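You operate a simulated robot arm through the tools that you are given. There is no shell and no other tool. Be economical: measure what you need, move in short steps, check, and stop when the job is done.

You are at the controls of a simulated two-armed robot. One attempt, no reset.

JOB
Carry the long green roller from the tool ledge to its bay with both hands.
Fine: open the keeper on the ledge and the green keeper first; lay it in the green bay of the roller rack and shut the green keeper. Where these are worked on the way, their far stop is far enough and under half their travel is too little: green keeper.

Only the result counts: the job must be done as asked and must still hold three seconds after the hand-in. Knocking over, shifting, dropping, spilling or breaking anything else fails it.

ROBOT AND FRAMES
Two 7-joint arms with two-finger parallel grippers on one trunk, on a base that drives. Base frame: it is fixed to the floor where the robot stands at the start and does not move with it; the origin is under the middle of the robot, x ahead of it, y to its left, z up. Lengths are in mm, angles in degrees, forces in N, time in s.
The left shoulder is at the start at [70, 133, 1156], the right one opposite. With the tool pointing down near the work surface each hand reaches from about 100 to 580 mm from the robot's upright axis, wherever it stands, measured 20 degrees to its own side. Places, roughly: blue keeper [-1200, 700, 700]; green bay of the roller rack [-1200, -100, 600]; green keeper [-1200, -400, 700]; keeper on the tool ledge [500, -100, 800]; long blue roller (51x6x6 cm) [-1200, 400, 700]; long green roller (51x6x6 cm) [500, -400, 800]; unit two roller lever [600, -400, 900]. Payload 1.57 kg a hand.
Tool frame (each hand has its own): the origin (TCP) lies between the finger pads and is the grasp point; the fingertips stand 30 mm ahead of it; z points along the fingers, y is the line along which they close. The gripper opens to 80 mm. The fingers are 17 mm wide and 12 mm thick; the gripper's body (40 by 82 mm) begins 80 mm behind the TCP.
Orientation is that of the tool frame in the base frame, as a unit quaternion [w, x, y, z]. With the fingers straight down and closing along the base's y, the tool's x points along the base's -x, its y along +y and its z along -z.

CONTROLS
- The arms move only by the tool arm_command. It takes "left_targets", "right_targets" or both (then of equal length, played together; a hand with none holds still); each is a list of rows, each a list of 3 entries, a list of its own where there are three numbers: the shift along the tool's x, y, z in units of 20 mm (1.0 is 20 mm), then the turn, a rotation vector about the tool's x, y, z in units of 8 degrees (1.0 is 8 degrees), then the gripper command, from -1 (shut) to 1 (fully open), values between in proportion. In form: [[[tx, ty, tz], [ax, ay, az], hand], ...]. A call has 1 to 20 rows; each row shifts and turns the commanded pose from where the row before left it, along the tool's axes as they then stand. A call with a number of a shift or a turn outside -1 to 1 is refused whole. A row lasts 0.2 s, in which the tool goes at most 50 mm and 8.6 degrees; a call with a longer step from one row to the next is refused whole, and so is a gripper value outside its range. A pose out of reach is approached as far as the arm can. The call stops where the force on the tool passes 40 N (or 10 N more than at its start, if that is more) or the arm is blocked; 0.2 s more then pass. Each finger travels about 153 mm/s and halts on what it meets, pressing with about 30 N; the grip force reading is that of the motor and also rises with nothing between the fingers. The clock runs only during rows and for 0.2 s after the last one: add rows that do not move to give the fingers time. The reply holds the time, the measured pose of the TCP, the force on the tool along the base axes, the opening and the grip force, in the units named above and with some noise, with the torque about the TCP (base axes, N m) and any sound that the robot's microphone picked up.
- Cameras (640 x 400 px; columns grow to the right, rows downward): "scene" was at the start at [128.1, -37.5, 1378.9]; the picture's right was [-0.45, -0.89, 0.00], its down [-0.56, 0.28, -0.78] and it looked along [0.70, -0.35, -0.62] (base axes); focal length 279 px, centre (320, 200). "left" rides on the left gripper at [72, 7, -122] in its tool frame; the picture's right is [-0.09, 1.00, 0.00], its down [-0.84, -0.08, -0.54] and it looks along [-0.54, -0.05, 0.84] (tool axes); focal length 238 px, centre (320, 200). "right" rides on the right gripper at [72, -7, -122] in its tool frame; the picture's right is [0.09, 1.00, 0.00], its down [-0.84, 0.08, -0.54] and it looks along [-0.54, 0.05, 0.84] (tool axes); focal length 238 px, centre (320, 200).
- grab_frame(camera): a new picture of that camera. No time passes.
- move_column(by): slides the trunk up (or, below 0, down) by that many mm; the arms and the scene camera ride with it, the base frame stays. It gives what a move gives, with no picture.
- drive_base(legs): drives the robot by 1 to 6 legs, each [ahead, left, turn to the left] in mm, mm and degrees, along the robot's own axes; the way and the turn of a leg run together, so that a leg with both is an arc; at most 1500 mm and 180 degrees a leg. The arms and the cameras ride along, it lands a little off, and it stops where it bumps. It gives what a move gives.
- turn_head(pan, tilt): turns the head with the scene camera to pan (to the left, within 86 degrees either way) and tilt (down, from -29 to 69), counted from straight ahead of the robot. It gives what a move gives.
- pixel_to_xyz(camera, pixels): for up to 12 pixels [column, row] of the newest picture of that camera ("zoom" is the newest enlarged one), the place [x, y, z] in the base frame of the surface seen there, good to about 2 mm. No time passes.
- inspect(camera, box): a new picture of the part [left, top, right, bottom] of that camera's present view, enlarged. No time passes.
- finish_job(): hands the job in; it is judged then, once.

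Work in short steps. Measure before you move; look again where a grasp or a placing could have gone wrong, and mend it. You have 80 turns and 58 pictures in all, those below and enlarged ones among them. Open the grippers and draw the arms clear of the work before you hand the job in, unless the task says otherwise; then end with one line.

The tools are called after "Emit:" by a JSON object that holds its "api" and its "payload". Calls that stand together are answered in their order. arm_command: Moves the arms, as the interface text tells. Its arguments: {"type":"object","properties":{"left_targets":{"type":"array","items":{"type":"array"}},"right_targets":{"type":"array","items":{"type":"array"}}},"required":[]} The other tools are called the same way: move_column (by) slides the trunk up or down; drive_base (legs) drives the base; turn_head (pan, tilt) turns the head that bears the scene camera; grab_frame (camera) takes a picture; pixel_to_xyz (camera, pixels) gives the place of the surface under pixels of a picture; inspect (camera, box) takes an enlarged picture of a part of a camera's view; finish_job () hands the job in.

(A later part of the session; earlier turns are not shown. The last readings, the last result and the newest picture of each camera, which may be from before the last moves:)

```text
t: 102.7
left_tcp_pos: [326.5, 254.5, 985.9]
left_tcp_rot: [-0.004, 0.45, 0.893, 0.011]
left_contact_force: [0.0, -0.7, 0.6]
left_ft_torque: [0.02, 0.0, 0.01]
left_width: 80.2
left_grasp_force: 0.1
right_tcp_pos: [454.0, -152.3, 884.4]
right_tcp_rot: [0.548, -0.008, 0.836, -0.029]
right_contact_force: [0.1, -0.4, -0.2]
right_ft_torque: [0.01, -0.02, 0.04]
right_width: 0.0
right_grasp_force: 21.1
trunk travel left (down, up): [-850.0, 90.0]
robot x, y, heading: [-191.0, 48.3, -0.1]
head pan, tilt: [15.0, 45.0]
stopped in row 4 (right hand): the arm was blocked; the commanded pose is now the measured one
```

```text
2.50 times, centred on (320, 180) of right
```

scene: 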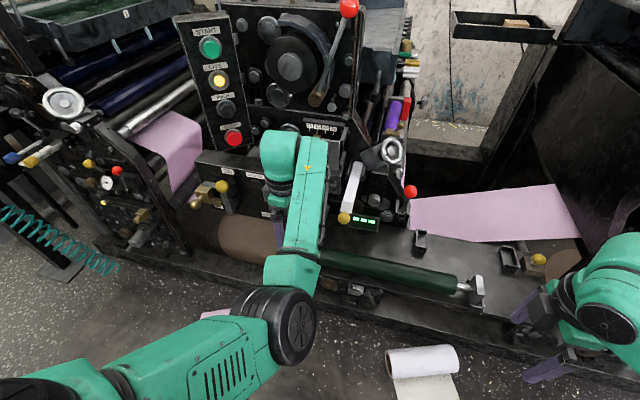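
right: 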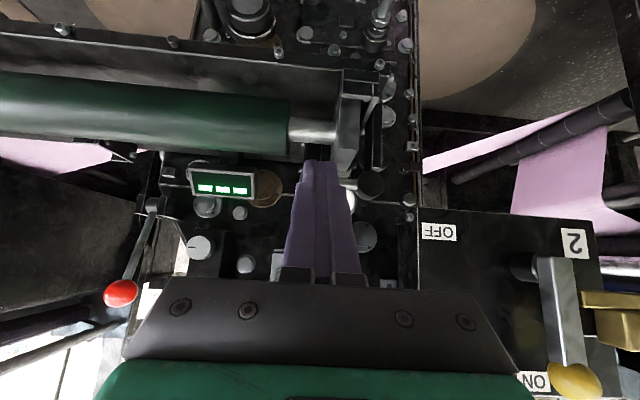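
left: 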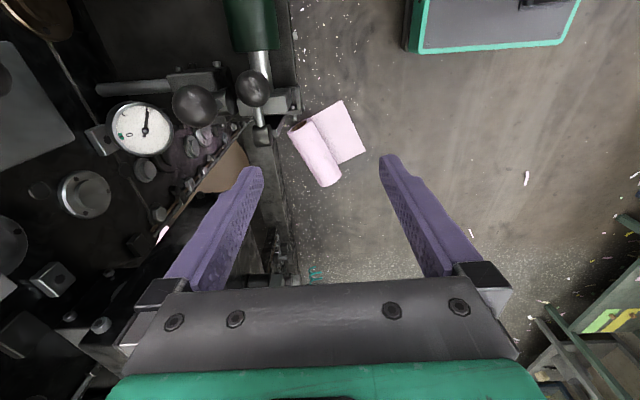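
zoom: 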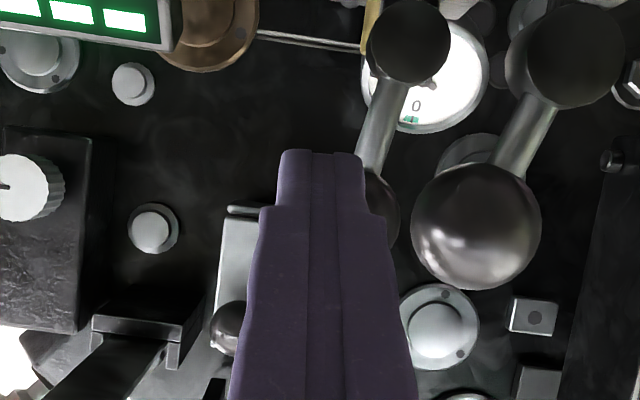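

The keeper is about 60–65° up, and the finger now stands on its −y side. The right arm is near a limit, so I push the ball on toward upright by shifting the base 36 mm to the left.

Emit:
{"api": "drive_base", "payload": {"legs": [[0, 36, 0]]}}

Emit:
{"api": "inspect", "payload": {"camera": "right", "box": [230, 100, 410, 260]}}

```text
t: 103.7
left_tcp_pos: [327.6, 292.2, 984.3]
left_tcp_rot: [-0.004, 0.451, 0.892, 0.011]
left_contact_force: [-0.6, 1.2, 0.0]
left_ft_torque: [-0.01, -0.01, -0.03]
left_width: 80.0
left_grasp_force: 0.1
right_tcp_pos: [452.8, -123.1, 884.9]
right_tcp_rot: [0.549, -0.001, 0.835, -0.033]
right_contact_force: [0.6, 1.0, -0.4]
right_ft_torque: [-0.01, 0.0, 0.0]
right_width: 0.2
right_grasp_force: 21.9
trunk travel left (down, up): [-850.0, 90.0]
robot x, y, heading: [-195.6, 87.1, -0.1]
head pan, tilt: [15.0, 45.0]
stopped in leg 1: the force on the tool passed its limit at 42 N (the readings are from after the stop); the commanded pose is now the measured one
```

```text
2.50 times, centred on (320, 180) of right
```

zoom: 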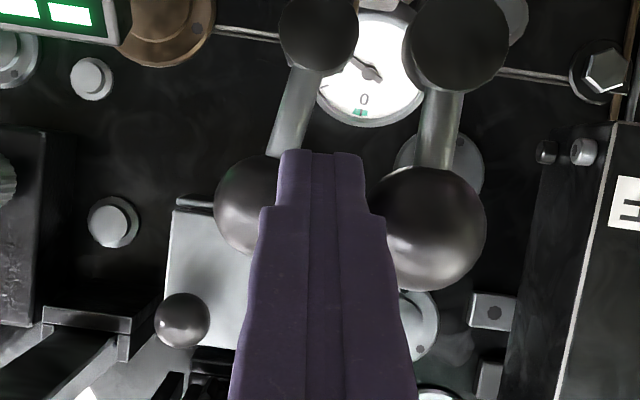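

The push ended against a 42 N stop. I measure the ball position.

Emit:
{"api": "pixel_to_xyz", "payload": {"camera": "zoom", "pixels": [[435, 225], [440, 130], [455, 45], [485, 225], [425, 285], [245, 205], [290, 120], [318, 40]]}}

```text
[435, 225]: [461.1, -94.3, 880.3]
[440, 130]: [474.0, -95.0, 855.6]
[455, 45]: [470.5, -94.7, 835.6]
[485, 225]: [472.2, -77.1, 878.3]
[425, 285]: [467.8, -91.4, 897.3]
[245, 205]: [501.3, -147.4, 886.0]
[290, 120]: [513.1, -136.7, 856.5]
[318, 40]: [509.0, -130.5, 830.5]
```

The keeper stands upright at y≈-94 against its stop, clear of the block. I draw the right hand back along the fingers and straighten it.

Emit:
{"api": "arm_command", "payload": {"right_targets": [[[0, -0.1, -0.9], [0, 0, 0], -1], [[0, 0, -1], [0, 0, 0], -1], [[0, 0, -1], [0, 0, 0], -1], [[0, 0, -1], [0, 0, 0], -1], [[0, 0, -1], [0, 0, 0], -1], [[0, 0, 0], [0, 0.93, 0], 0], [[0, 0, 0], [0, 0.93, 0], 0], [[0, 0, 0], [0, 0.93, 0], 0], [[0, 0, 0], [0, 0.93, 0], 0], [[0, 0, 0], [0, 0.93, 0], 0], [[0, 0, 0], [0, 0.93, 0], 1], [[0, 0, 0], [0, 0.93, 0], 1], [[0, 0, 0], [0, 0.93, 0], 1], [[0, 0, 0], [0, 0.93, 0], 1]]}}

Emit:
{"api": "drive_base", "payload": {"legs": [[-100, 0, 0]]}}

```text
t: 106.7
left_tcp_pos: [327.9, 291.6, 983.9]
left_tcp_rot: [-0.005, 0.452, 0.892, 0.012]
left_contact_force: [-0.3, 0.3, 0.2]
left_ft_torque: [0.03, 0.01, 0.0]
left_width: 80.1
left_grasp_force: 0.1
right_tcp_pos: [363.5, -121.2, 921.1]
right_tcp_rot: [-0.006, 0.018, 0.999, -0.029]
right_contact_force: [-0.7, 0.5, 0.3]
right_ft_torque: [-0.02, 0.0, -0.04]
right_width: 79.8
right_grasp_force: 0.0
trunk travel left (down, up): [-850.0, 90.0]
robot x, y, heading: [-194.6, 91.3, -0.3]
head pan, tilt: [15.0, 45.0]
```

```text
t: 107.9
left_tcp_pos: [228.2, 290.9, 984.0]
left_tcp_rot: [-0.006, 0.451, 0.892, 0.012]
left_contact_force: [-0.4, -0.2, -0.7]
left_ft_torque: [0.04, 0.02, 0.01]
left_width: 80.0
left_grasp_force: 0.1
right_tcp_pos: [265.4, -121.2, 922.4]
right_tcp_rot: [-0.005, 0.017, 0.999, -0.028]
right_contact_force: [0.5, -0.5, -0.2]
right_ft_torque: [-0.03, 0.0, 0.02]
right_width: 79.7
right_grasp_force: 0.1
trunk travel left (down, up): [-850.0, 90.0]
robot x, y, heading: [-290.2, 88.8, 0.1]
head pan, tilt: [15.0, 45.0]
```

Both hands are free. I turn both back to the −90° yaw for the roller grasp.

Emit:
{"api": "arm_command", "payload": {"left_targets": [[[0, 0, 0], [0, 0, -0.954], 1], [[0, 0, 0], [0, 0, -0.954], 1], [[0, 0, 0], [0, 0, -0.954], 1], [[0, 0, 0], [0, 0, -0.954], 1], [[0, 0, 0], [0, 0, -0.954], 1], [[0, 0, 0], [0, 0, -0.954], 1], [[0, 0, 0], [0, 0, -0.954], 1], [[0, 0, 0], [0, 0, -0.954], 1], [[0, 0, 0], [0, 0, -0.954], 1], [[0, 0, 0], [0, 0, -0.954], 1], [[0, 0, 0], [0, 0, -0.954], 1], [[0, 0, 0], [0, 0, -0.954], 1], [[0, 0, 0], [0, 0, -0.954], 1], [[0, 0, 0], [0, 0, -0.954], 1], [[0, 0, 0], [0, 0, -0.954], 1], [[0, 0, 0], [0, 0, -0.954], 1], [[0, 0, 0], [0, 0, -0.954], 1], [[0, 0, 0], [0, 0, -0.954], 1], [[0, 0, 0], [0, 0, -0.954], 1]], "right_targets": [[[0, 0, -0.25], [0, 0, -0.94], 1], [[0, 0, -0.25], [0, 0, -0.94], 1], [[0, 0, -0.25], [0, 0, -0.94], 1], [[0, 0, -0.25], [0, 0, -0.94], 1], [[0, 0, -0.25], [0, 0, -0.94], 1], [[0, 0, -0.25], [0, 0, -0.94], 1], [[0, 0, -0.25], [0, 0, -0.94], 1], [[0, 0, -0.25], [0, 0, -0.94], 1], [[0, 0, -0.25], [0, 0, -0.94], 1], [[0, 0, -0.25], [0, 0, -0.94], 1], [[0, 0, -0.25], [0, 0, -0.94], 1], [[0, 0, -0.25], [0, 0, -0.91], 1], [[0, 0, 0], [0, 0, 0], 1], [[0, 0, 0], [0, 0, 0], 1], [[0, 0, 0], [0, 0, 0], 1], [[0, 0, 0], [0, 0, 0], 1], [[0, 0, 0], [0, 0, 0], 1], [[0, 0, 0], [0, 0, 0], 1], [[0, 0, 0], [0, 0, 0], 1]]}}

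```text
t: 111.9
left_tcp_pos: [226.5, 306.7, 985.1]
left_tcp_rot: [-0.018, 0.723, -0.69, -0.016]
left_contact_force: [0.0, 0.5, 0.2]
left_ft_torque: [-0.03, -0.03, 0.0]
left_width: 79.9
left_grasp_force: 0.1
right_tcp_pos: [264.0, -115.9, 982.9]
right_tcp_rot: [-0.023, -0.695, 0.719, -0.016]
right_contact_force: [0.1, -0.8, -0.1]
right_ft_torque: [0.03, 0.02, 0.01]
right_width: 80.3
right_grasp_force: 0.0
trunk travel left (down, up): [-850.0, 90.0]
robot x, y, heading: [-295.0, 89.6, -0.1]
head pan, tilt: [15.0, 45.0]
```

I square both hands and bring them in to the lateral spacing for the grasp (155 mm apart).

Emit:
{"api": "arm_command", "payload": {"left_targets": [[[0, 0, 0], [-0.02, 0.344, 0.334], 1], [[0.856, 0.104, 0], [0, 0, 0], 1], [[0.856, 0.104, 0], [0, 0, 0], 1], [[0.856, 0.104, 0], [0, 0, 0], 1], [[0.856, 0.104, 0], [0, 0, 0], 1], [[0.856, 0.104, 0], [0, 0, 0], 1], [[0.856, 0.104, 0], [0, 0, 0], 1], [[0.856, 0.104, 0], [0, 0, 0], 1], [[0.856, 0.104, 0], [0, 0, 0], 1]], "right_targets": [[[0, 0, 0], [0.07, -0.395, -0.243], 1], [[-0.81, 0.34, 0], [0, 0, 0], 1], [[-0.81, 0.34, 0], [0, 0, 0], 1], [[-0.81, 0.34, 0], [0, 0, 0], 1], [[-0.81, 0.34, 0], [0, 0, 0], 1], [[-0.81, 0.34, 0], [0, 0, 0], 1], [[-0.81, 0.34, 0], [0, 0, 0], 1], [[-0.81, 0.34, 0], [0, 0, 0], 1], [[-0.81, 0.34, 0], [0, 0, 0], 1]]}}

```text
t: 114.1
left_tcp_pos: [222.5, 202.7, 992.9]
left_tcp_rot: [-0.026, 0.722, -0.692, -0.006]
left_contact_force: [-0.6, 0.3, 0.5]
left_ft_torque: [-0.03, -0.02, -0.01]
left_width: 80.1
left_grasp_force: 0.0
right_tcp_pos: [208.4, 13.8, 981.7]
right_tcp_rot: [0.0, 0.707, -0.707, 0.0]
right_contact_force: [-0.3, -0.2, 0.7]
right_ft_torque: [0.0, -0.05, 0.01]
right_width: 80.0
right_grasp_force: 0.1
trunk travel left (down, up): [-850.0, 90.0]
robot x, y, heading: [-289.1, 86.2, 0.1]
head pan, tilt: [15.0, 45.0]
stopped in row 9 (left hand): the arm was blocked; the commanded pose is now the measured one
```

The left hand needs more lateral room, so I set left at +155 and right at 0 lateral, with the base to match later.

Emit:
{"api": "arm_command", "payload": {"left_targets": [[[-0.5, -0.05, 0.14], [0, 0, 0], 1], [[-0.5, -0.05, 0.14], [0, 0, 0], 1], [[-0.5, -0.05, 0.14], [-0.1, 0.162, 0.152], 1], [[-0.5, -0.05, 0.14], [-0.1, 0.162, 0.152], 1], [[0, 0, 0], [0, 0, 0], 1]], "right_targets": [[[-0.9, -0.22, 0], [0, 0, 0], 1], [[-0.9, -0.22, 0], [0, 0, 0], 1], [[-0.9, -0.22, 0], [0, 0, 0], 1], [[-0.9, -0.22, 0], [0, 0, 0], 1], [[0, 0, 0], [0, 0, 0], 1]]}}

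Emit:
{"api": "drive_base", "payload": {"legs": [[0, -546, 0]]}}

```text
t: 115.3
left_tcp_pos: [223.6, 238.5, 981.8]
left_tcp_rot: [-0.003, -0.705, 0.709, -0.001]
left_contact_force: [-0.1, 0.2, 0.0]
left_ft_torque: [0.01, -0.01, -0.02]
left_width: 80.0
left_grasp_force: 0.0
right_tcp_pos: [225.9, 83.7, 982.3]
right_tcp_rot: [0.0, -0.707, 0.707, 0.0]
right_contact_force: [0.2, -0.4, 0.2]
right_ft_torque: [0.0, 0.0, -0.01]
right_width: 80.0
right_grasp_force: 0.1
trunk travel left (down, up): [-850.0, 90.0]
robot x, y, heading: [-290.3, 90.2, -0.1]
head pan, tilt: [15.0, 45.0]
```

```text
t: 118.4
left_tcp_pos: [221.7, -313.4, 981.4]
left_tcp_rot: [-0.003, -0.705, 0.709, -0.002]
left_contact_force: [-0.7, -0.5, 0.3]
left_ft_torque: [0.0, 0.01, 0.02]
left_width: 80.1
left_grasp_force: 0.1
right_tcp_pos: [223.8, -468.3, 981.5]
right_tcp_rot: [0.0, -0.706, 0.708, 0.0]
right_contact_force: [0.1, 0.4, -0.5]
right_ft_torque: [-0.01, -0.05, 0.0]
right_width: 80.0
right_grasp_force: 0.0
trunk travel left (down, up): [-850.0, 90.0]
robot x, y, heading: [-293.6, -460.7, -0.0]
head pan, tilt: [15.0, 45.0]
```

Both hands are squared at matching height. I drive ahead 256 mm to stand over the roller axis (x≈478), then check with a picture before descending.

Emit:
{"api": "drive_base", "payload": {"legs": [[256, 2, 0]]}}

Emit:
{"api": "grab_frame", "payload": {"camera": "right"}}

```text
t: 120.3
left_tcp_pos: [478.9, -314.8, 982.8]
left_tcp_rot: [-0.002, -0.704, 0.71, -0.001]
left_contact_force: [0.2, -0.2, 0.9]
left_ft_torque: [0.02, 0.0, -0.01]
left_width: 79.9
left_grasp_force: 0.0
right_tcp_pos: [480.9, -468.9, 984.0]
right_tcp_rot: [0.0, -0.706, 0.708, 0.0]
right_contact_force: [-0.6, -0.5, -0.2]
right_ft_torque: [0.01, -0.01, 0.03]
right_width: 79.9
right_grasp_force: 0.1
trunk travel left (down, up): [-850.0, 90.0]
robot x, y, heading: [-39.7, -461.9, -0.5]
head pan, tilt: [15.0, 45.0]
```

```text
12 pictures are left
```

right: 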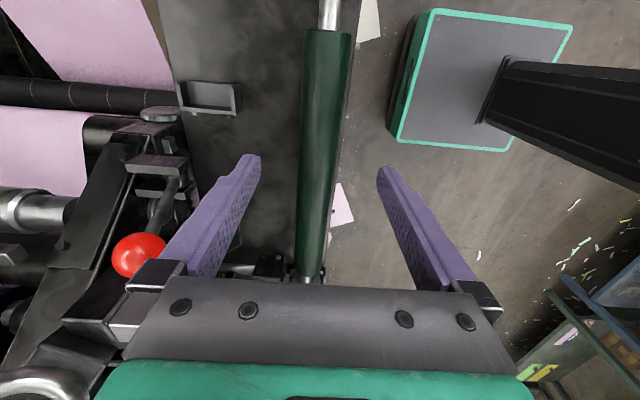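

The roller runs between the fingers. I measure its edges for centring.

Emit:
{"api": "pixel_to_xyz", "payload": {"camera": "right", "pixels": [[304, 150], [345, 150], [325, 150], [303, 220], [333, 220], [326, 60], [327, 15], [308, 60], [349, 60], [135, 255]]}}

```text
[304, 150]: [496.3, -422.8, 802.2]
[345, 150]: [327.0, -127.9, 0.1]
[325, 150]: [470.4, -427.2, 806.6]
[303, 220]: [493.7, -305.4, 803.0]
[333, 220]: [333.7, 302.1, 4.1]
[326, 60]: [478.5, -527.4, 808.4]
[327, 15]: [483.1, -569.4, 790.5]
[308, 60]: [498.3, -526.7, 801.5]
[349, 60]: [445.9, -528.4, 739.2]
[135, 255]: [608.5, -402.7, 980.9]
```

Roller axis is at (479, z 778.5), and both hands are centred on it. I lower the trunk 197 mm with fingers open to straddle it.

Emit:
{"api": "move_column", "payload": {"by": -197}}

```text
t: 122.4
left_tcp_pos: [479.5, -313.7, 785.3]
left_tcp_rot: [-0.002, -0.704, 0.71, -0.001]
left_contact_force: [0.6, -0.4, 0.2]
left_ft_torque: [0.0, -0.01, -0.01]
left_width: 79.9
left_grasp_force: 0.0
right_tcp_pos: [481.8, -469.6, 785.5]
right_tcp_rot: [-0.001, -0.706, 0.708, 0.0]
right_contact_force: [-0.7, -0.2, -0.4]
right_ft_torque: [-0.02, 0.0, 0.01]
right_width: 80.0
right_grasp_force: 0.0
trunk travel left (down, up): [-653.0, 287.0]
robot x, y, heading: [-34.6, -462.3, -0.2]
head pan, tilt: [15.0, 45.0]
```

Both hands straddle the roller with no contact. I close both grippers.

Emit:
{"api": "arm_command", "payload": {"left_targets": [[[0, 0, 0], [0, 0, 0], 0.5], [[0, 0, 0], [0, 0, 0], 0], [[0, 0, 0], [0, 0, 0], -0.5], [[0, 0, 0], [0, 0, 0], -0.5]], "right_targets": [[[0, 0.1, 0], [0, 0, 0], 0.5], [[0, 0, 0], [0, 0, 0], 0], [[0, 0, 0], [0, 0, 0], -0.5], [[0, 0, 0], [0, 0, 0], -0.5]]}}

```text
t: 123.4
left_tcp_pos: [480.5, -314.2, 785.1]
left_tcp_rot: [-0.004, -0.704, 0.71, 0.0]
left_contact_force: [-5.2, 0.2, 1.0]
left_ft_torque: [0.12, 0.22, 0.21]
left_width: 54.0
left_grasp_force: 29.7
right_tcp_pos: [480.6, -469.5, 785.5]
right_tcp_rot: [0.001, -0.706, 0.709, 0.0]
right_contact_force: [4.3, 1.2, -0.1]
right_ft_torque: [-0.01, 0.31, 0.09]
right_width: 53.5
right_grasp_force: 30.0
trunk travel left (down, up): [-653.0, 287.0]
robot x, y, heading: [-39.7, -468.5, -0.5]
head pan, tilt: [15.0, 45.0]
```

Both grips hold (54 mm, 30 N each). I lift 25 mm, ease 8 mm away from the raised keeper, and lift further.

Emit:
{"api": "move_column", "payload": {"by": 25}}

Emit:
{"api": "arm_command", "payload": {"left_targets": [[[0.2, 0, 0], [0, 0, 0], -0.5], [[0.2, 0, 0], [0, 0, 0], -0.5]], "right_targets": [[[0.2, 0, 0], [0, 0, 0], -0.5], [[0.2, 0, 0], [0, 0, 0], -0.5]]}}

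Emit:
{"api": "move_column", "payload": {"by": 40}}

Emit:
{"api": "grab_frame", "payload": {"camera": "scene"}}

```text
t: 124.2
left_tcp_pos: [482.3, -313.4, 807.8]
left_tcp_rot: [-0.003, -0.704, 0.71, 0.0]
left_contact_force: [-1.3, -2.4, -8.9]
left_ft_torque: [0.16, 0.2, -0.03]
left_width: 53.8
left_grasp_force: 30.1
right_tcp_pos: [482.5, -467.6, 808.9]
right_tcp_rot: [-0.001, -0.706, 0.708, 0.002]
right_contact_force: [2.2, 2.7, -5.0]
right_ft_torque: [-0.24, -0.16, -0.27]
right_width: 53.8
right_grasp_force: 30.7
trunk travel left (down, up): [-678.0, 262.0]
robot x, y, heading: [-37.8, -462.6, -0.2]
head pan, tilt: [15.0, 45.0]
```

```text
t: 124.8
left_tcp_pos: [482.5, -321.1, 808.6]
left_tcp_rot: [-0.004, -0.705, 0.709, 0.0]
left_contact_force: [-3.1, -3.7, -10.6]
left_ft_torque: [0.02, -0.13, -0.25]
left_width: 53.8
left_grasp_force: 30.1
right_tcp_pos: [481.2, -477.5, 808.7]
right_tcp_rot: [0.0, -0.706, 0.708, 0.002]
right_contact_force: [3.2, 4.6, -4.1]
right_ft_torque: [0.04, 0.13, -0.19]
right_width: 53.9
right_grasp_force: 29.6
trunk travel left (down, up): [-678.0, 262.0]
robot x, y, heading: [-38.0, -461.4, -0.7]
head pan, tilt: [15.0, 45.0]
```

```text
t: 125.6
left_tcp_pos: [481.6, -320.1, 847.5]
left_tcp_rot: [-0.005, -0.705, 0.71, 0.0]
left_contact_force: [-2.9, -6.1, -21.8]
left_ft_torque: [-0.3, 0.21, 0.68]
left_width: 53.9
left_grasp_force: 29.9
right_tcp_pos: [481.1, -475.8, 847.9]
right_tcp_rot: [-0.001, -0.706, 0.708, 0.001]
right_contact_force: [-3.8, 7.8, 0.1]
right_ft_torque: [-0.34, -0.12, 0.79]
right_width: 53.9
right_grasp_force: 29.2
trunk travel left (down, up): [-718.0, 222.0]
robot x, y, heading: [-36.1, -462.1, -0.5]
head pan, tilt: [15.0, 45.0]
```

```text
11 pictures are left
```

scene: 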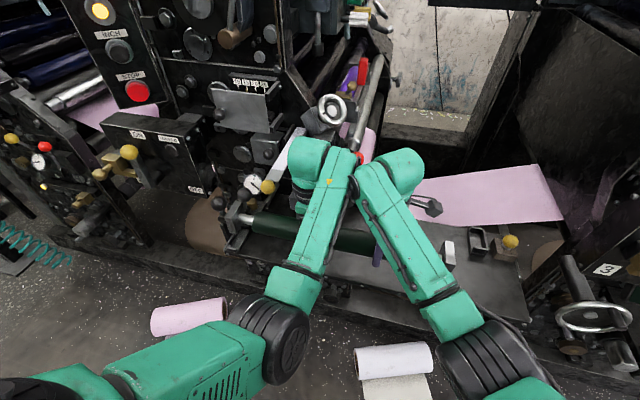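

The left hand now reads −22 N and the right near 0, so something may be catching. I zoom on the left end.

Emit:
{"api": "inspect", "payload": {"camera": "scene", "box": [190, 160, 310, 260]}}

```text
4.00 times, centred on (250, 210) of scene
```

zoom: 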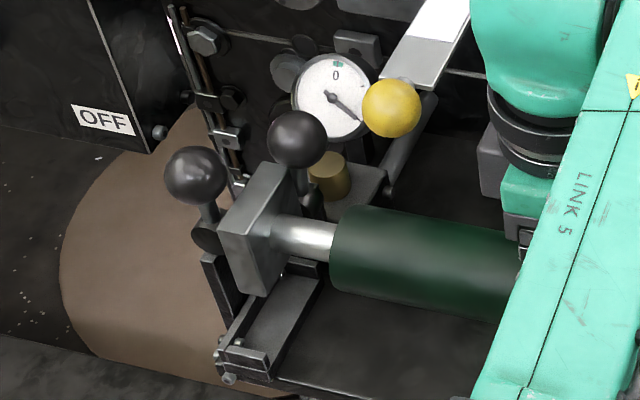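

The lifted block is right under the second (fixed-side) ball lever at (516,-141,886), and likely just touching it. I lower 15 mm and pull straight back from the ledge.

Emit:
{"api": "move_column", "payload": {"by": -15}}

Emit:
{"api": "drive_base", "payload": {"legs": [[-60, 0, 0]]}}

Emit:
{"api": "inspect", "payload": {"camera": "scene", "box": [200, 140, 440, 290]}}

```text
t: 126.2
left_tcp_pos: [481.9, -321.8, 833.8]
left_tcp_rot: [-0.003, -0.704, 0.71, 0.0]
left_contact_force: [0.3, -5.5, -15.4]
left_ft_torque: [0.28, -0.35, 0.03]
left_width: 53.6
left_grasp_force: 29.8
right_tcp_pos: [482.0, -475.3, 835.3]
right_tcp_rot: [-0.001, -0.706, 0.708, 0.001]
right_contact_force: [-0.7, 6.6, 1.6]
right_ft_torque: [0.62, 0.39, 0.06]
right_width: 53.8
right_grasp_force: 30.2
trunk travel left (down, up): [-703.0, 237.0]
robot x, y, heading: [-35.2, -463.5, -0.6]
head pan, tilt: [15.0, 45.0]
```

```text
t: 127.2
left_tcp_pos: [423.7, -321.7, 832.6]
left_tcp_rot: [-0.004, -0.705, 0.709, 0.001]
left_contact_force: [4.2, -6.2, -17.6]
left_ft_torque: [0.54, -0.01, 0.35]
left_width: 53.7
left_grasp_force: 30.2
right_tcp_pos: [424.7, -475.8, 834.2]
right_tcp_rot: [-0.002, -0.706, 0.708, 0.002]
right_contact_force: [-2.1, 7.4, 3.6]
right_ft_torque: [0.79, 0.02, 0.04]
right_width: 53.8
right_grasp_force: 30.0
trunk travel left (down, up): [-703.0, 237.0]
robot x, y, heading: [-95.0, -460.2, -0.4]
head pan, tilt: [15.0, 45.0]
```

```text
2.67 times, centred on (320, 215) of scene
```

zoom: 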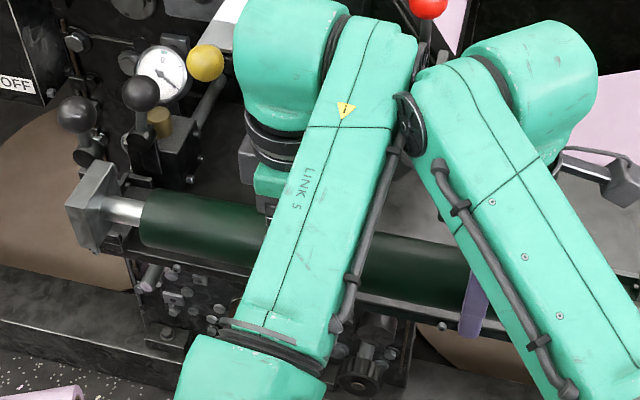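

The roller is free and level, and both ball levers stand as before. I back off, turn round in the middle of the aisle, and line up sideways with the green bay.

Emit:
{"api": "drive_base", "payload": {"legs": [[-270, 0, 0], [0, 0, 90], [0, 0, 90], [0, -427, 0]]}}

```text
t: 139.0
left_tcp_pos: [-882.6, -179.1, 834.1]
left_tcp_rot: [0.0, 0.704, 0.71, 0.003]
left_contact_force: [-2.8, 2.3, -9.6]
left_ft_torque: [0.06, 0.12, 0.23]
left_width: 53.6
left_grasp_force: 29.7
right_tcp_pos: [-885.7, -26.1, 834.7]
right_tcp_rot: [0.0, 0.703, 0.711, 0.001]
right_contact_force: [3.1, -2.7, -4.4]
right_ft_torque: [-0.06, -0.13, 0.14]
right_width: 53.8
right_grasp_force: 29.9
trunk travel left (down, up): [-703.0, 237.0]
robot x, y, heading: [-368.6, -32.0, -179.6]
head pan, tilt: [15.0, 45.0]
```

The roller rode well (≈14 N shared). I approach to a standoff and use the left camera, which looks toward the green-keeper end.

Emit:
{"api": "drive_base", "payload": {"legs": [[235, 0, -0.4]]}}

Emit:
{"api": "grab_frame", "payload": {"camera": "left"}}

```text
t: 140.8
left_tcp_pos: [-1119.1, -175.5, 834.4]
left_tcp_rot: [0.0, 0.707, 0.707, 0.004]
left_contact_force: [-1.5, 2.9, -7.9]
left_ft_torque: [0.2, -0.02, 0.18]
left_width: 54.0
left_grasp_force: 30.0
right_tcp_pos: [-1119.8, -20.9, 833.8]
right_tcp_rot: [0.0, 0.706, 0.708, 0.001]
right_contact_force: [1.8, -1.7, -6.2]
right_ft_torque: [0.06, -0.01, 0.05]
right_width: 53.9
right_grasp_force: 30.1
trunk travel left (down, up): [-703.0, 237.0]
robot x, y, heading: [-605.2, -31.0, 180.1]
head pan, tilt: [15.0, 45.0]
```

```text
8 pictures are left
```

left: 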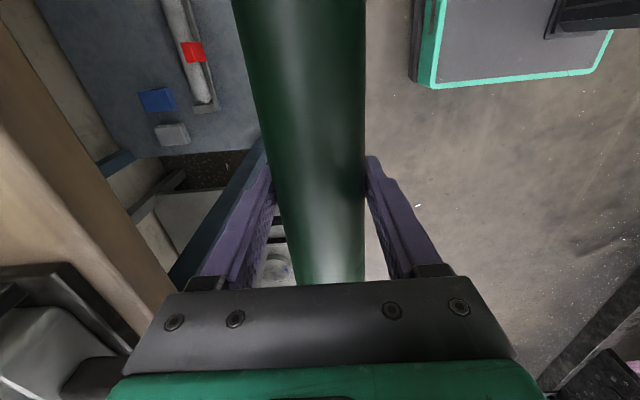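

The hand hides the end. I turn the head to see the roller's end blocks and trays.

Emit:
{"api": "turn_head", "payload": {"pan": 12, "tilt": 48}}

Emit:
{"api": "grab_frame", "payload": {"camera": "scene"}}

```text
t: 141.4
left_tcp_pos: [-1120.1, -176.0, 832.6]
left_tcp_rot: [0.001, 0.707, 0.707, 0.004]
left_contact_force: [-1.3, 1.0, -8.0]
left_ft_torque: [0.14, -0.07, 0.11]
left_width: 53.7
left_grasp_force: 29.9
right_tcp_pos: [-1121.0, -21.3, 833.6]
right_tcp_rot: [0.001, 0.706, 0.708, 0.0]
right_contact_force: [1.9, -0.9, -7.2]
right_ft_torque: [0.09, 0.03, 0.08]
right_width: 54.1
right_grasp_force: 30.3
trunk travel left (down, up): [-703.0, 237.0]
robot x, y, heading: [-604.4, -31.6, 180.2]
head pan, tilt: [12.0, 48.0]
```

```text
7 pictures are left
```

scene: 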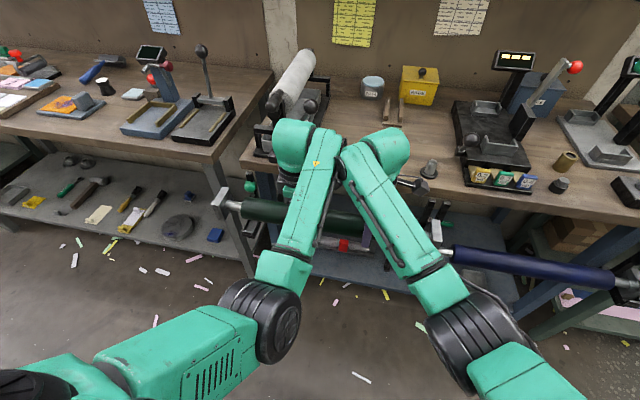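

Both end blocks show, near (222,196) and (436,230). I measure them and the trays.

Emit:
{"api": "pixel_to_xyz", "payload": {"camera": "scene", "pixels": [[222, 190], [216, 193], [226, 188], [219, 202], [436, 222], [436, 232], [440, 226], [432, 226], [445, 252], [240, 207], [292, 180]]}}

Emit:
{"api": "inspect", "payload": {"camera": "scene", "box": [200, 170, 260, 220]}}

```text
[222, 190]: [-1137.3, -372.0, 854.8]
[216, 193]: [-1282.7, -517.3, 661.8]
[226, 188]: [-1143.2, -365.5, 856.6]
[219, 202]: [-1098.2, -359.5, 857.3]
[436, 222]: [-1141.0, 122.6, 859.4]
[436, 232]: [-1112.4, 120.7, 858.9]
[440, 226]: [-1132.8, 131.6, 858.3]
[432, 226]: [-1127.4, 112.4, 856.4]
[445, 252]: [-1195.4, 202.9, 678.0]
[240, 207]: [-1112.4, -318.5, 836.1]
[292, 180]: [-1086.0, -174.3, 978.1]
```

```text
8.00 times, centred on (230, 195) of scene
```

zoom: 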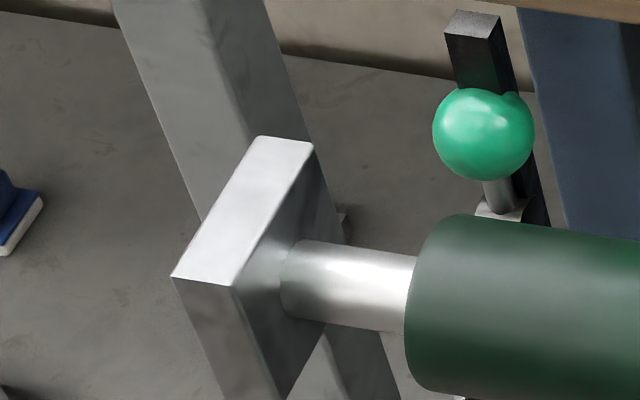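

The left block's top is clear now; I measure its corners.

Emit:
{"api": "pixel_to_xyz", "payload": {"camera": "zoom", "pixels": [[180, 274], [228, 280], [262, 142], [308, 150], [245, 210], [220, 210], [275, 215], [200, 300], [486, 130], [410, 280], [360, 285]]}}

Emit:
{"api": "inspect", "payload": {"camera": "scene", "box": [415, 205, 465, 265]}}

```text
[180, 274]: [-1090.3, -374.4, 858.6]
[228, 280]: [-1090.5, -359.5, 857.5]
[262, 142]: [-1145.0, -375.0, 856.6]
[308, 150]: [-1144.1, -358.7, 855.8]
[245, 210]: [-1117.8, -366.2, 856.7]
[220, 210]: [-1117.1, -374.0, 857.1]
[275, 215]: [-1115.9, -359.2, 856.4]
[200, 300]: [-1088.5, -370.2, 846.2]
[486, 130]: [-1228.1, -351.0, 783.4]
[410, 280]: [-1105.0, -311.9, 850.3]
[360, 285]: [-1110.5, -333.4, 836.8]
```

```text
6.67 times, centred on (440, 235) of scene
```

zoom: 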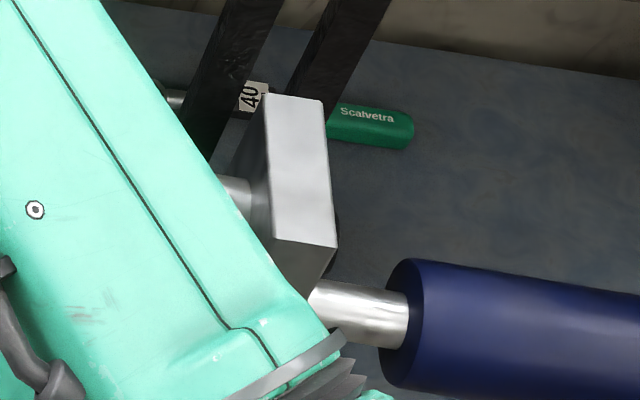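

Emit:
{"api": "pixel_to_xyz", "payload": {"camera": "zoom", "pixels": [[270, 100], [318, 105], [278, 232], [332, 240], [300, 170], [275, 170], [326, 170]]}}

```text
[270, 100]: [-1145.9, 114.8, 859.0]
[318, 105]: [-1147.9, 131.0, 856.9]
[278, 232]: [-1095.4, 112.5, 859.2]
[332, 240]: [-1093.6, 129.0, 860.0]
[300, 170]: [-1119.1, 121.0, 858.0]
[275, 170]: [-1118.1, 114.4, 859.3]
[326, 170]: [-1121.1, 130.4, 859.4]
```

Left block: y −375..−358, x centre −1117; right block: y 113..131, x centre −1120; tops 857. The roller must go 5 mm to +y and 73 mm ahead for the first descent, keeping clear of the upright keeper ball.

Emit:
{"api": "drive_base", "payload": {"legs": [[73, -5, 0]]}}

```text
t: 142.4
left_tcp_pos: [-1192.1, -170.7, 833.9]
left_tcp_rot: [-0.001, 0.707, 0.707, 0.004]
left_contact_force: [-2.0, 1.2, -8.8]
left_ft_torque: [0.16, 0.02, 0.18]
left_width: 53.8
left_grasp_force: 30.2
right_tcp_pos: [-1191.9, -16.1, 835.0]
right_tcp_rot: [0.001, 0.707, 0.708, 0.0]
right_contact_force: [1.5, -1.0, -6.1]
right_ft_torque: [0.07, -0.03, 0.02]
right_width: 53.8
right_grasp_force: 30.1
trunk travel left (down, up): [-703.0, 237.0]
robot x, y, heading: [-679.2, -25.9, 180.0]
head pan, tilt: [12.0, 48.0]
```

Lined up. I lower the trunk 136 mm so the blocks go below the keeper ball but stay above the tray lips.

Emit:
{"api": "move_column", "payload": {"by": -100}}

Emit:
{"api": "move_column", "payload": {"by": -34}}

Emit:
{"api": "inspect", "payload": {"camera": "scene", "box": [190, 140, 470, 320]}}

```text
t: 143.7
left_tcp_pos: [-1190.9, -170.6, 733.4]
left_tcp_rot: [0.0, 0.707, 0.707, 0.004]
left_contact_force: [-1.4, 0.8, -7.6]
left_ft_torque: [0.2, -0.07, 0.16]
left_width: 53.7
left_grasp_force: 30.2
right_tcp_pos: [-1191.6, -15.2, 734.7]
right_tcp_rot: [0.003, 0.707, 0.707, 0.0]
right_contact_force: [1.7, -1.0, -6.0]
right_ft_torque: [-0.03, 0.06, 0.07]
right_width: 53.6
right_grasp_force: 30.2
trunk travel left (down, up): [-603.0, 337.0]
robot x, y, heading: [-681.1, -24.2, 179.9]
head pan, tilt: [12.0, 48.0]
```

```text
t: 144.5
left_tcp_pos: [-1192.6, -170.7, 699.0]
left_tcp_rot: [0.0, 0.708, 0.707, 0.004]
left_contact_force: [-1.3, 1.5, -9.4]
left_ft_torque: [0.0, 0.06, 0.22]
left_width: 53.8
left_grasp_force: 29.6
right_tcp_pos: [-1193.2, -14.9, 699.9]
right_tcp_rot: [0.002, 0.707, 0.708, 0.001]
right_contact_force: [1.9, -1.3, -4.9]
right_ft_torque: [0.08, -0.05, 0.0]
right_width: 53.8
right_grasp_force: 29.8
trunk travel left (down, up): [-569.0, 371.0]
robot x, y, heading: [-676.8, -29.8, 180.2]
head pan, tilt: [12.0, 48.0]
```

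```text
2.22 times, centred on (330, 230) of scene
```

zoom: 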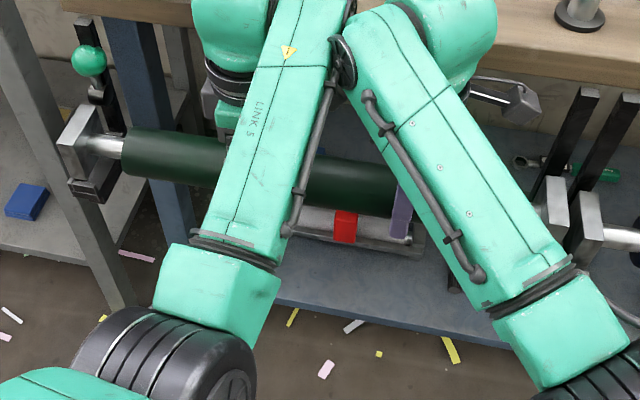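

No contact, with the blocks right above their trays. I measure both blocks against the trays.

Emit:
{"api": "pixel_to_xyz", "payload": {"camera": "zoom", "pixels": [[61, 145], [75, 147], [85, 106], [98, 108], [80, 125], [555, 180], [561, 225], [548, 205], [566, 205], [85, 185], [90, 60]]}}

```text
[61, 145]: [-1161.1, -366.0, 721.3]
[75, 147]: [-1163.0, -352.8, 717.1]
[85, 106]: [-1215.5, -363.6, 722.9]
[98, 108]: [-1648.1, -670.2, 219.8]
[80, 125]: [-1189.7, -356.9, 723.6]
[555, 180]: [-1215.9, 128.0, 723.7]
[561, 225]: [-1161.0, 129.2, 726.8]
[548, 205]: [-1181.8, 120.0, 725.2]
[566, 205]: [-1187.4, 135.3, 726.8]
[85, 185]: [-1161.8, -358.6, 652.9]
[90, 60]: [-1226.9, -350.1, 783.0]
```

Blocks are centred at x≈-1189, and the trays at −1203. I shift both hands 13 mm ahead and lower the rest in two steps.

Emit:
{"api": "arm_command", "payload": {"left_targets": [[[0, -0.33, 0], [0, 0, 0], -0.5], [[0, -0.32, 0], [0, 0, 0], -0.5]], "right_targets": [[[0, -0.33, 0], [0, 0, 0], -0.5], [[0, -0.32, 0], [0, 0, 0], -0.5]]}}

Emit:
{"api": "move_column", "payload": {"by": -18}}

Emit:
{"api": "move_column", "payload": {"by": -5}}

```text
t: 145.1
left_tcp_pos: [-1205.6, -170.5, 698.6]
left_tcp_rot: [0.0, 0.707, 0.707, 0.005]
left_contact_force: [1.6, 7.2, -9.0]
left_ft_torque: [0.15, 0.58, -0.22]
left_width: 53.8
left_grasp_force: 29.7
right_tcp_pos: [-1206.2, -16.6, 699.7]
right_tcp_rot: [0.002, 0.707, 0.707, 0.0]
right_contact_force: [-1.4, -6.7, -5.5]
right_ft_torque: [0.05, -0.59, 0.04]
right_width: 53.9
right_grasp_force: 29.9
trunk travel left (down, up): [-569.0, 371.0]
robot x, y, heading: [-672.0, -24.5, 180.2]
head pan, tilt: [12.0, 48.0]
```

```text
t: 145.8
left_tcp_pos: [-1205.6, -170.0, 680.7]
left_tcp_rot: [0.0, 0.707, 0.707, 0.005]
left_contact_force: [-2.1, 9.0, -13.4]
left_ft_torque: [-0.03, 0.01, 0.02]
left_width: 53.6
left_grasp_force: 29.8
right_tcp_pos: [-1205.5, -16.6, 682.4]
right_tcp_rot: [0.002, 0.707, 0.707, 0.0]
right_contact_force: [2.6, -9.4, -1.9]
right_ft_torque: [-0.43, -0.01, 0.31]
right_width: 53.8
right_grasp_force: 30.4
trunk travel left (down, up): [-551.0, 389.0]
robot x, y, heading: [-676.6, -23.5, 179.8]
head pan, tilt: [12.0, 48.0]
```

```text
t: 146.3
left_tcp_pos: [-1204.3, -171.9, 676.0]
left_tcp_rot: [0.0, 0.707, 0.707, 0.005]
left_contact_force: [-1.2, 11.9, -13.8]
left_ft_torque: [-0.11, 0.04, 0.08]
left_width: 53.8
left_grasp_force: 30.1
right_tcp_pos: [-1205.1, -16.2, 677.2]
right_tcp_rot: [0.001, 0.707, 0.708, 0.0]
right_contact_force: [2.0, -12.1, -1.5]
right_ft_torque: [-0.45, -0.02, 0.21]
right_width: 53.7
right_grasp_force: 29.6
trunk travel left (down, up): [-546.0, 394.0]
robot x, y, heading: [-672.5, -27.8, 180.0]
head pan, tilt: [12.0, 48.0]
5 turns are left
```

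The roller is practically seated (22 of about 24 mm, with −14 N shifting). With few turns left I batch: settle, open partly, rise, move clear, shift toward the keeper, and yaw the left hand back.

Emit:
{"api": "move_column", "payload": {"by": -3}}

Emit:
{"api": "arm_command", "payload": {"left_targets": [[[0, 0, 0], [0, 0, 0], 0.5], [[0, 0, 0], [0, 0, 0], 0.7], [[0, 0, 0], [0, 0, 0], 0.7]], "right_targets": [[[0, 0, 0], [0, 0, 0], 0.5], [[0, 0, 0], [0, 0, 0], 0.7], [[0, 0, 0], [0, 0, 0], 0.7]]}}

Emit:
{"api": "move_column", "payload": {"by": 170}}

Emit:
{"api": "drive_base", "payload": {"legs": [[-60, 0, 0], [0, 145, 0]]}}

Emit:
{"api": "arm_command", "payload": {"left_targets": [[[-0.4, 0, 0], [0, 0, 0.94], 0.7], [[0, 0, 0], [0, 0, 0.94], 0.7], [[0, 0, 0], [0, 0, 0.94], 0.7], [[0, 0, 0], [0, 0, 0.94], 0.7], [[0, 0, 0], [0, 0, 0.94], 0.7], [[0, 0, 0], [0, 0, 0.94], 0.7], [[0, 0, 0], [0, 0, 0.94], 0.7], [[0, 0, 0], [0, 0, 0.94], 0.7], [[0, 0, 0], [0, 0, 0.94], 0.7], [[0, 0, 0], [0, 0, 0.94], 0.7], [[0, 0, 0], [0, 0, 0.94], 0.7], [[0, 0, 0], [0, 0, 0.91], 0.7], [[0, 0, 0], [0, 0, 0], 0.7]]}}

Emit:
{"api": "inspect", "payload": {"camera": "scene", "box": [100, 100, 500, 350]}}

```text
t: 146.8
left_tcp_pos: [-1204.5, -170.7, 674.3]
left_tcp_rot: [0.0, 0.707, 0.707, 0.003]
left_contact_force: [-1.4, 14.2, -6.7]
left_ft_torque: [-0.48, 0.07, 0.06]
left_width: 53.9
left_grasp_force: 29.6
right_tcp_pos: [-1207.0, -15.5, 674.3]
right_tcp_rot: [0.002, 0.706, 0.708, -0.001]
right_contact_force: [1.6, -14.7, -3.9]
right_ft_torque: [-0.77, 0.08, -0.01]
right_width: 53.7
right_grasp_force: 30.1
trunk travel left (down, up): [-543.0, 397.0]
robot x, y, heading: [-675.2, -24.4, 180.1]
head pan, tilt: [12.0, 48.0]
```

```text
t: 147.6
left_tcp_pos: [-1203.7, -170.1, 674.4]
left_tcp_rot: [0.0, 0.707, 0.707, 0.003]
left_contact_force: [-0.1, -0.2, 0.5]
left_ft_torque: [0.0, 0.01, -0.04]
left_width: 67.9
left_grasp_force: 0.0
right_tcp_pos: [-1204.7, -15.2, 674.8]
right_tcp_rot: [0.0, 0.706, 0.708, 0.0]
right_contact_force: [0.4, -0.1, -0.2]
right_ft_torque: [0.03, 0.07, -0.02]
right_width: 68.1
right_grasp_force: 0.1
trunk travel left (down, up): [-543.0, 397.0]
robot x, y, heading: [-677.6, -23.7, 180.3]
head pan, tilt: [12.0, 48.0]
```

```text
t: 149.6
left_tcp_pos: [-1205.5, -170.8, 844.6]
left_tcp_rot: [0.0, 0.707, 0.707, 0.002]
left_contact_force: [-0.1, -0.3, -0.2]
left_ft_torque: [-0.02, 0.03, 0.02]
left_width: 68.3
left_grasp_force: 0.0
right_tcp_pos: [-1204.6, -15.6, 845.1]
right_tcp_rot: [0.001, 0.707, 0.707, 0.0]
right_contact_force: [-0.2, -0.3, -0.8]
right_ft_torque: [-0.05, 0.01, 0.0]
right_width: 68.2
right_grasp_force: 0.1
trunk travel left (down, up): [-713.0, 227.0]
robot x, y, heading: [-674.1, -25.5, 180.1]
head pan, tilt: [12.0, 48.0]
```

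```text
t: 151.5
left_tcp_pos: [-1143.6, -316.0, 843.9]
left_tcp_rot: [0.0, 0.708, 0.707, 0.002]
left_contact_force: [-0.2, -0.2, -0.2]
left_ft_torque: [-0.02, 0.0, 0.01]
left_width: 67.7
left_grasp_force: 0.0
right_tcp_pos: [-1145.0, -160.4, 844.3]
right_tcp_rot: [0.002, 0.707, 0.708, 0.0]
right_contact_force: [-0.5, 0.4, -0.1]
right_ft_torque: [0.0, 0.03, 0.0]
right_width: 67.8
right_grasp_force: 0.0
trunk travel left (down, up): [-713.0, 227.0]
robot x, y, heading: [-617.6, -174.5, 179.8]
head pan, tilt: [12.0, 48.0]
```

```text
t: 154.3
left_tcp_pos: [-1143.0, -324.7, 844.9]
left_tcp_rot: [-0.003, 1.0, -0.001, 0.002]
left_contact_force: [-0.7, 0.3, 1.0]
left_ft_torque: [0.02, 0.02, -0.01]
left_width: 68.0
left_grasp_force: 0.0
right_tcp_pos: [-1145.0, -161.7, 844.6]
right_tcp_rot: [0.002, 0.707, 0.707, 0.001]
right_contact_force: [-0.4, 1.5, -0.6]
right_ft_torque: [0.04, 0.0, 0.01]
right_width: 68.1
right_grasp_force: 0.1
trunk travel left (down, up): [-713.0, 227.0]
robot x, y, heading: [-609.2, -170.0, 179.7]
head pan, tilt: [12.0, 48.0]
```

```text
1.60 times, centred on (300, 225) of scene
4 turns are left
```

zoom: 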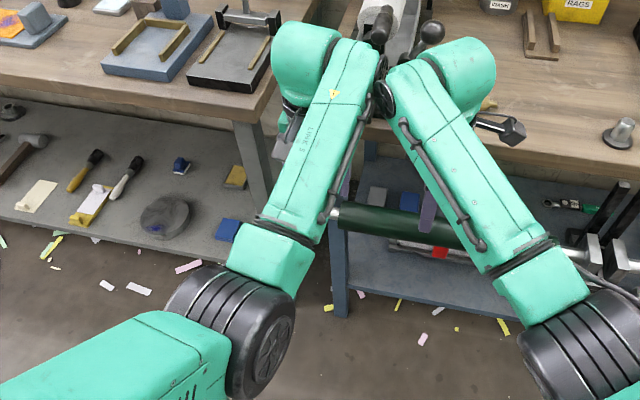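

The roller rests in both trays, with hands clear. I drive 60 mm in and bring the left hand down over the upright keeper ball (-1238,-358,770), then grip it.

Emit:
{"api": "drive_base", "payload": {"legs": [[60, 0, 0.2]]}}

Emit:
{"api": "arm_command", "payload": {"left_targets": [[[-0.58, 0.83, 0], [0, 0, 0], 0.7], [[-0.58, 0.83, 0], [0, 0, 0], 0.7], [[-0.58, 0, 0], [0, 0, 0], 0.7], [[0, 0, 0], [0, 0, 0], 0.7], [[0, 0, 0.87], [0, 0, 0], 0.7], [[0, 0, 0.87], [0, 0, 0], 0.7], [[0, 0, 0.87], [0, 0, 0], 0.7], [[0, 0, 0.87], [0, 0, 0], 0.7], [[0, 0, 0], [0, 0, 0], 0], [[0, 0, 0], [0, 0, 0], -0.6], [[0, 0, 0], [0, 0, 0], -0.6]]}}

Emit:
{"api": "inspect", "payload": {"camera": "left", "box": [220, 70, 420, 280]}}

```text
t: 155.2
left_tcp_pos: [-1204.2, -327.5, 844.7]
left_tcp_rot: [-0.002, 1.0, 0.002, 0.003]
left_contact_force: [-0.3, -0.6, -0.7]
left_ft_torque: [0.0, -0.05, -0.02]
left_width: 67.9
left_grasp_force: 0.1
right_tcp_pos: [-1205.8, -162.7, 842.7]
right_tcp_rot: [0.002, 0.706, 0.709, 0.0]
right_contact_force: [-0.3, 0.0, -0.4]
right_ft_torque: [0.02, -0.05, -0.01]
right_width: 68.1
right_grasp_force: 0.1
trunk travel left (down, up): [-713.0, 227.0]
robot x, y, heading: [-678.0, -171.5, -179.5]
head pan, tilt: [12.0, 48.0]
```

```text
t: 157.7
left_tcp_pos: [-1239.0, -358.5, 781.3]
left_tcp_rot: [-0.003, 1.0, 0.002, -0.007]
left_contact_force: [-9.2, -2.1, 33.3]
left_ft_torque: [2.25, 2.17, 1.0]
left_width: 35.3
left_grasp_force: 42.8
right_tcp_pos: [-1201.6, -162.8, 847.8]
right_tcp_rot: [-0.001, 0.705, 0.709, -0.002]
right_contact_force: [-0.6, 0.0, 0.4]
right_ft_torque: [-0.01, 0.01, -0.01]
right_width: 68.2
right_grasp_force: 0.1
trunk travel left (down, up): [-713.0, 227.0]
robot x, y, heading: [-675.2, -174.7, -180.2]
head pan, tilt: [12.0, 48.0]
```

```text
1.90 times, centred on (320, 175) of left
3 turns are left
```

zoom: 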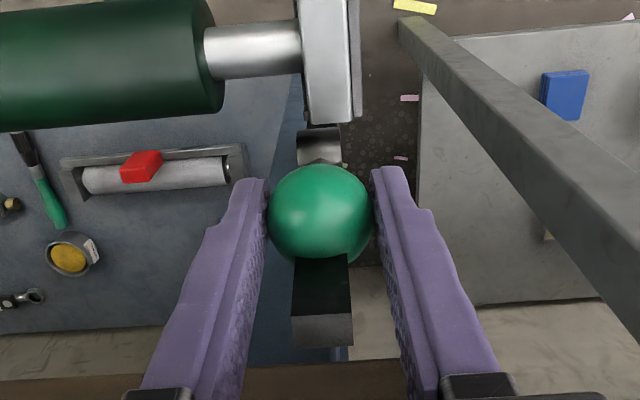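

The ball is gripped, but the +33 N and the torque show the hand's back touching something on the bench top, so I move off forward at once. I swing the ball down along its arc, release at a low angle, press it home from above with closed fingers, withdraw and look.

Emit:
{"api": "arm_command", "payload": {"left_targets": [[[0.3, 0, -0.15], [0, 0, 0], -0.6], [[0.4, 0, 0.08], [0, 0, 0], -0.6], [[0.3, 0, 0.12], [0, 0, 0], -0.6], [[0.3, 0, 0.125], [0, 0, 0], -0.6], [[0.25, 0, 0.19], [0, 0, 0], -0.6], [[0.25, 0, 0.2], [0, 0, 0], -0.6], [[0.2, 0, 0.25], [0, 0, 0], -0.6], [[0.2, 0, 0.25], [0, 0, 0], -0.6], [[0.125, 0, 0.3], [0, 0, 0], -0.6], [[0.125, 0, 0.3], [0, 0, 0], -0.6], [[0, 0, 0], [0, 0, 0], 0.6], [[0, 0, 0], [0, 0, 0], 0.6], [[0, 0, -1], [0, 0, 0], 0.6], [[0, 0, -1], [0, 0, 0], 0.6], [[0, 0, -1], [0, 0, 0], 0.6], [[0, 0, -0.5], [0, 0, 0], -1], [[0, 0, -0.5], [0, 0, 0], -1], [[0, 0, 0], [0, 0, 0], -1]]}}

Emit:
{"api": "arm_command", "payload": {"left_targets": [[[-0.1, 0, 0.48], [0, 0, 0], -1], [[0, 0, 0.48], [0, 0, 0], -1], [[0, 0, 0.48], [0, 0, 0], -1], [[0, 0, 0.48], [0, 0, 0], -1], [[0, 0, 0.48], [0, 0, 0], -1], [[0, 0, 0.48], [0, 0, 0], -1]]}}

Emit:
{"api": "arm_command", "payload": {"left_targets": [[[0, 0, -1], [0, 0, 0], -1], [[0, 0, -1], [0, 0, 0], -1], [[0, 0, -1], [0, 0, 0], -1], [[0, 0, -1], [0, 0, 0], -0.5], [[0, 0, 0], [0, 0, 0], 1], [[0, 0, 0], [0, 0, 0], 1]]}}

Emit:
{"api": "grab_frame", "payload": {"camera": "left"}}

Emit:
{"api": "pixel_to_xyz", "payload": {"camera": "left", "pixels": [[318, 138], [318, 125], [318, 150], [322, 165], [322, 175], [322, 190], [325, 200], [320, 110], [322, 95], [300, 110], [270, 110]]}}

```text
t: 161.4
left_tcp_pos: [-1188.5, -360.3, 822.3]
left_tcp_rot: [-0.002, 1.0, 0.002, 0.002]
left_contact_force: [-0.7, 0.0, 0.0]
left_ft_torque: [0.01, -0.02, 0.02]
left_width: 0.0
left_grasp_force: 21.4
right_tcp_pos: [-1204.9, -164.3, 845.2]
right_tcp_rot: [0.001, 0.705, 0.709, -0.001]
right_contact_force: [-0.5, 0.7, 0.6]
right_ft_torque: [0.03, 0.02, 0.03]
right_width: 68.0
right_grasp_force: 0.1
trunk travel left (down, up): [-713.0, 227.0]
robot x, y, heading: [-676.6, -171.8, -180.0]
head pan, tilt: [12.0, 48.0]
```

```text
t: 162.8
left_tcp_pos: [-1190.2, -359.6, 763.9]
left_tcp_rot: [-0.002, 1.0, 0.001, 0.002]
left_contact_force: [0.3, 0.3, -1.1]
left_ft_torque: [-0.01, -0.01, -0.04]
left_width: 0.2
left_grasp_force: 20.8
right_tcp_pos: [-1204.7, -161.7, 844.8]
right_tcp_rot: [0.002, 0.706, 0.709, 0.001]
right_contact_force: [0.2, -0.3, -0.3]
right_ft_torque: [0.0, -0.01, -0.03]
right_width: 68.2
right_grasp_force: 0.0
trunk travel left (down, up): [-713.0, 227.0]
robot x, y, heading: [-674.9, -174.6, -179.8]
head pan, tilt: [12.0, 48.0]
```

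```text
t: 164.2
left_tcp_pos: [-1190.0, -359.8, 844.1]
left_tcp_rot: [-0.002, 1.0, 0.002, 0.002]
left_contact_force: [0.2, 0.1, -0.4]
left_ft_torque: [-0.01, -0.01, 0.01]
left_width: 79.9
left_grasp_force: 0.1
right_tcp_pos: [-1203.3, -163.1, 846.7]
right_tcp_rot: [0.002, 0.705, 0.709, 0.0]
right_contact_force: [0.2, -0.1, -0.6]
right_ft_torque: [-0.02, -0.02, -0.01]
right_width: 67.9
right_grasp_force: 0.0
trunk travel left (down, up): [-713.0, 227.0]
robot x, y, heading: [-672.5, -172.3, -179.7]
head pan, tilt: [12.0, 48.0]
```

```text
1 pictures are left
```

left: 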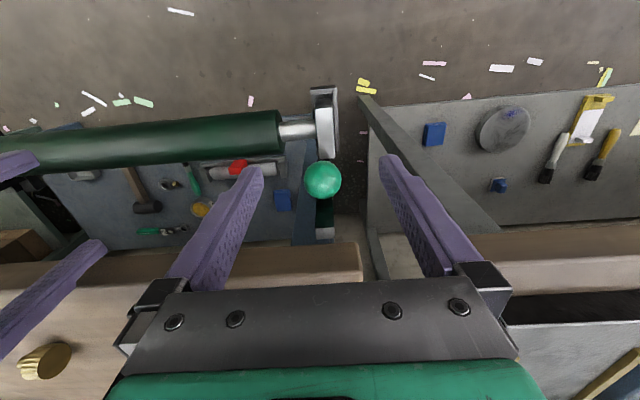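

```text
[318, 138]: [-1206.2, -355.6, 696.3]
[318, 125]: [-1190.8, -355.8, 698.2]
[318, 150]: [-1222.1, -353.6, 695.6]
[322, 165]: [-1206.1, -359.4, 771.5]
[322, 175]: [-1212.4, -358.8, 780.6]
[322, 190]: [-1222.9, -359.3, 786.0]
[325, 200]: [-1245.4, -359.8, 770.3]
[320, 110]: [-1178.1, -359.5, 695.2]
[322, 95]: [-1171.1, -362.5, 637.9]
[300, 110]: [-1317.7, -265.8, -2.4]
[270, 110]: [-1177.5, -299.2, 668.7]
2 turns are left
```

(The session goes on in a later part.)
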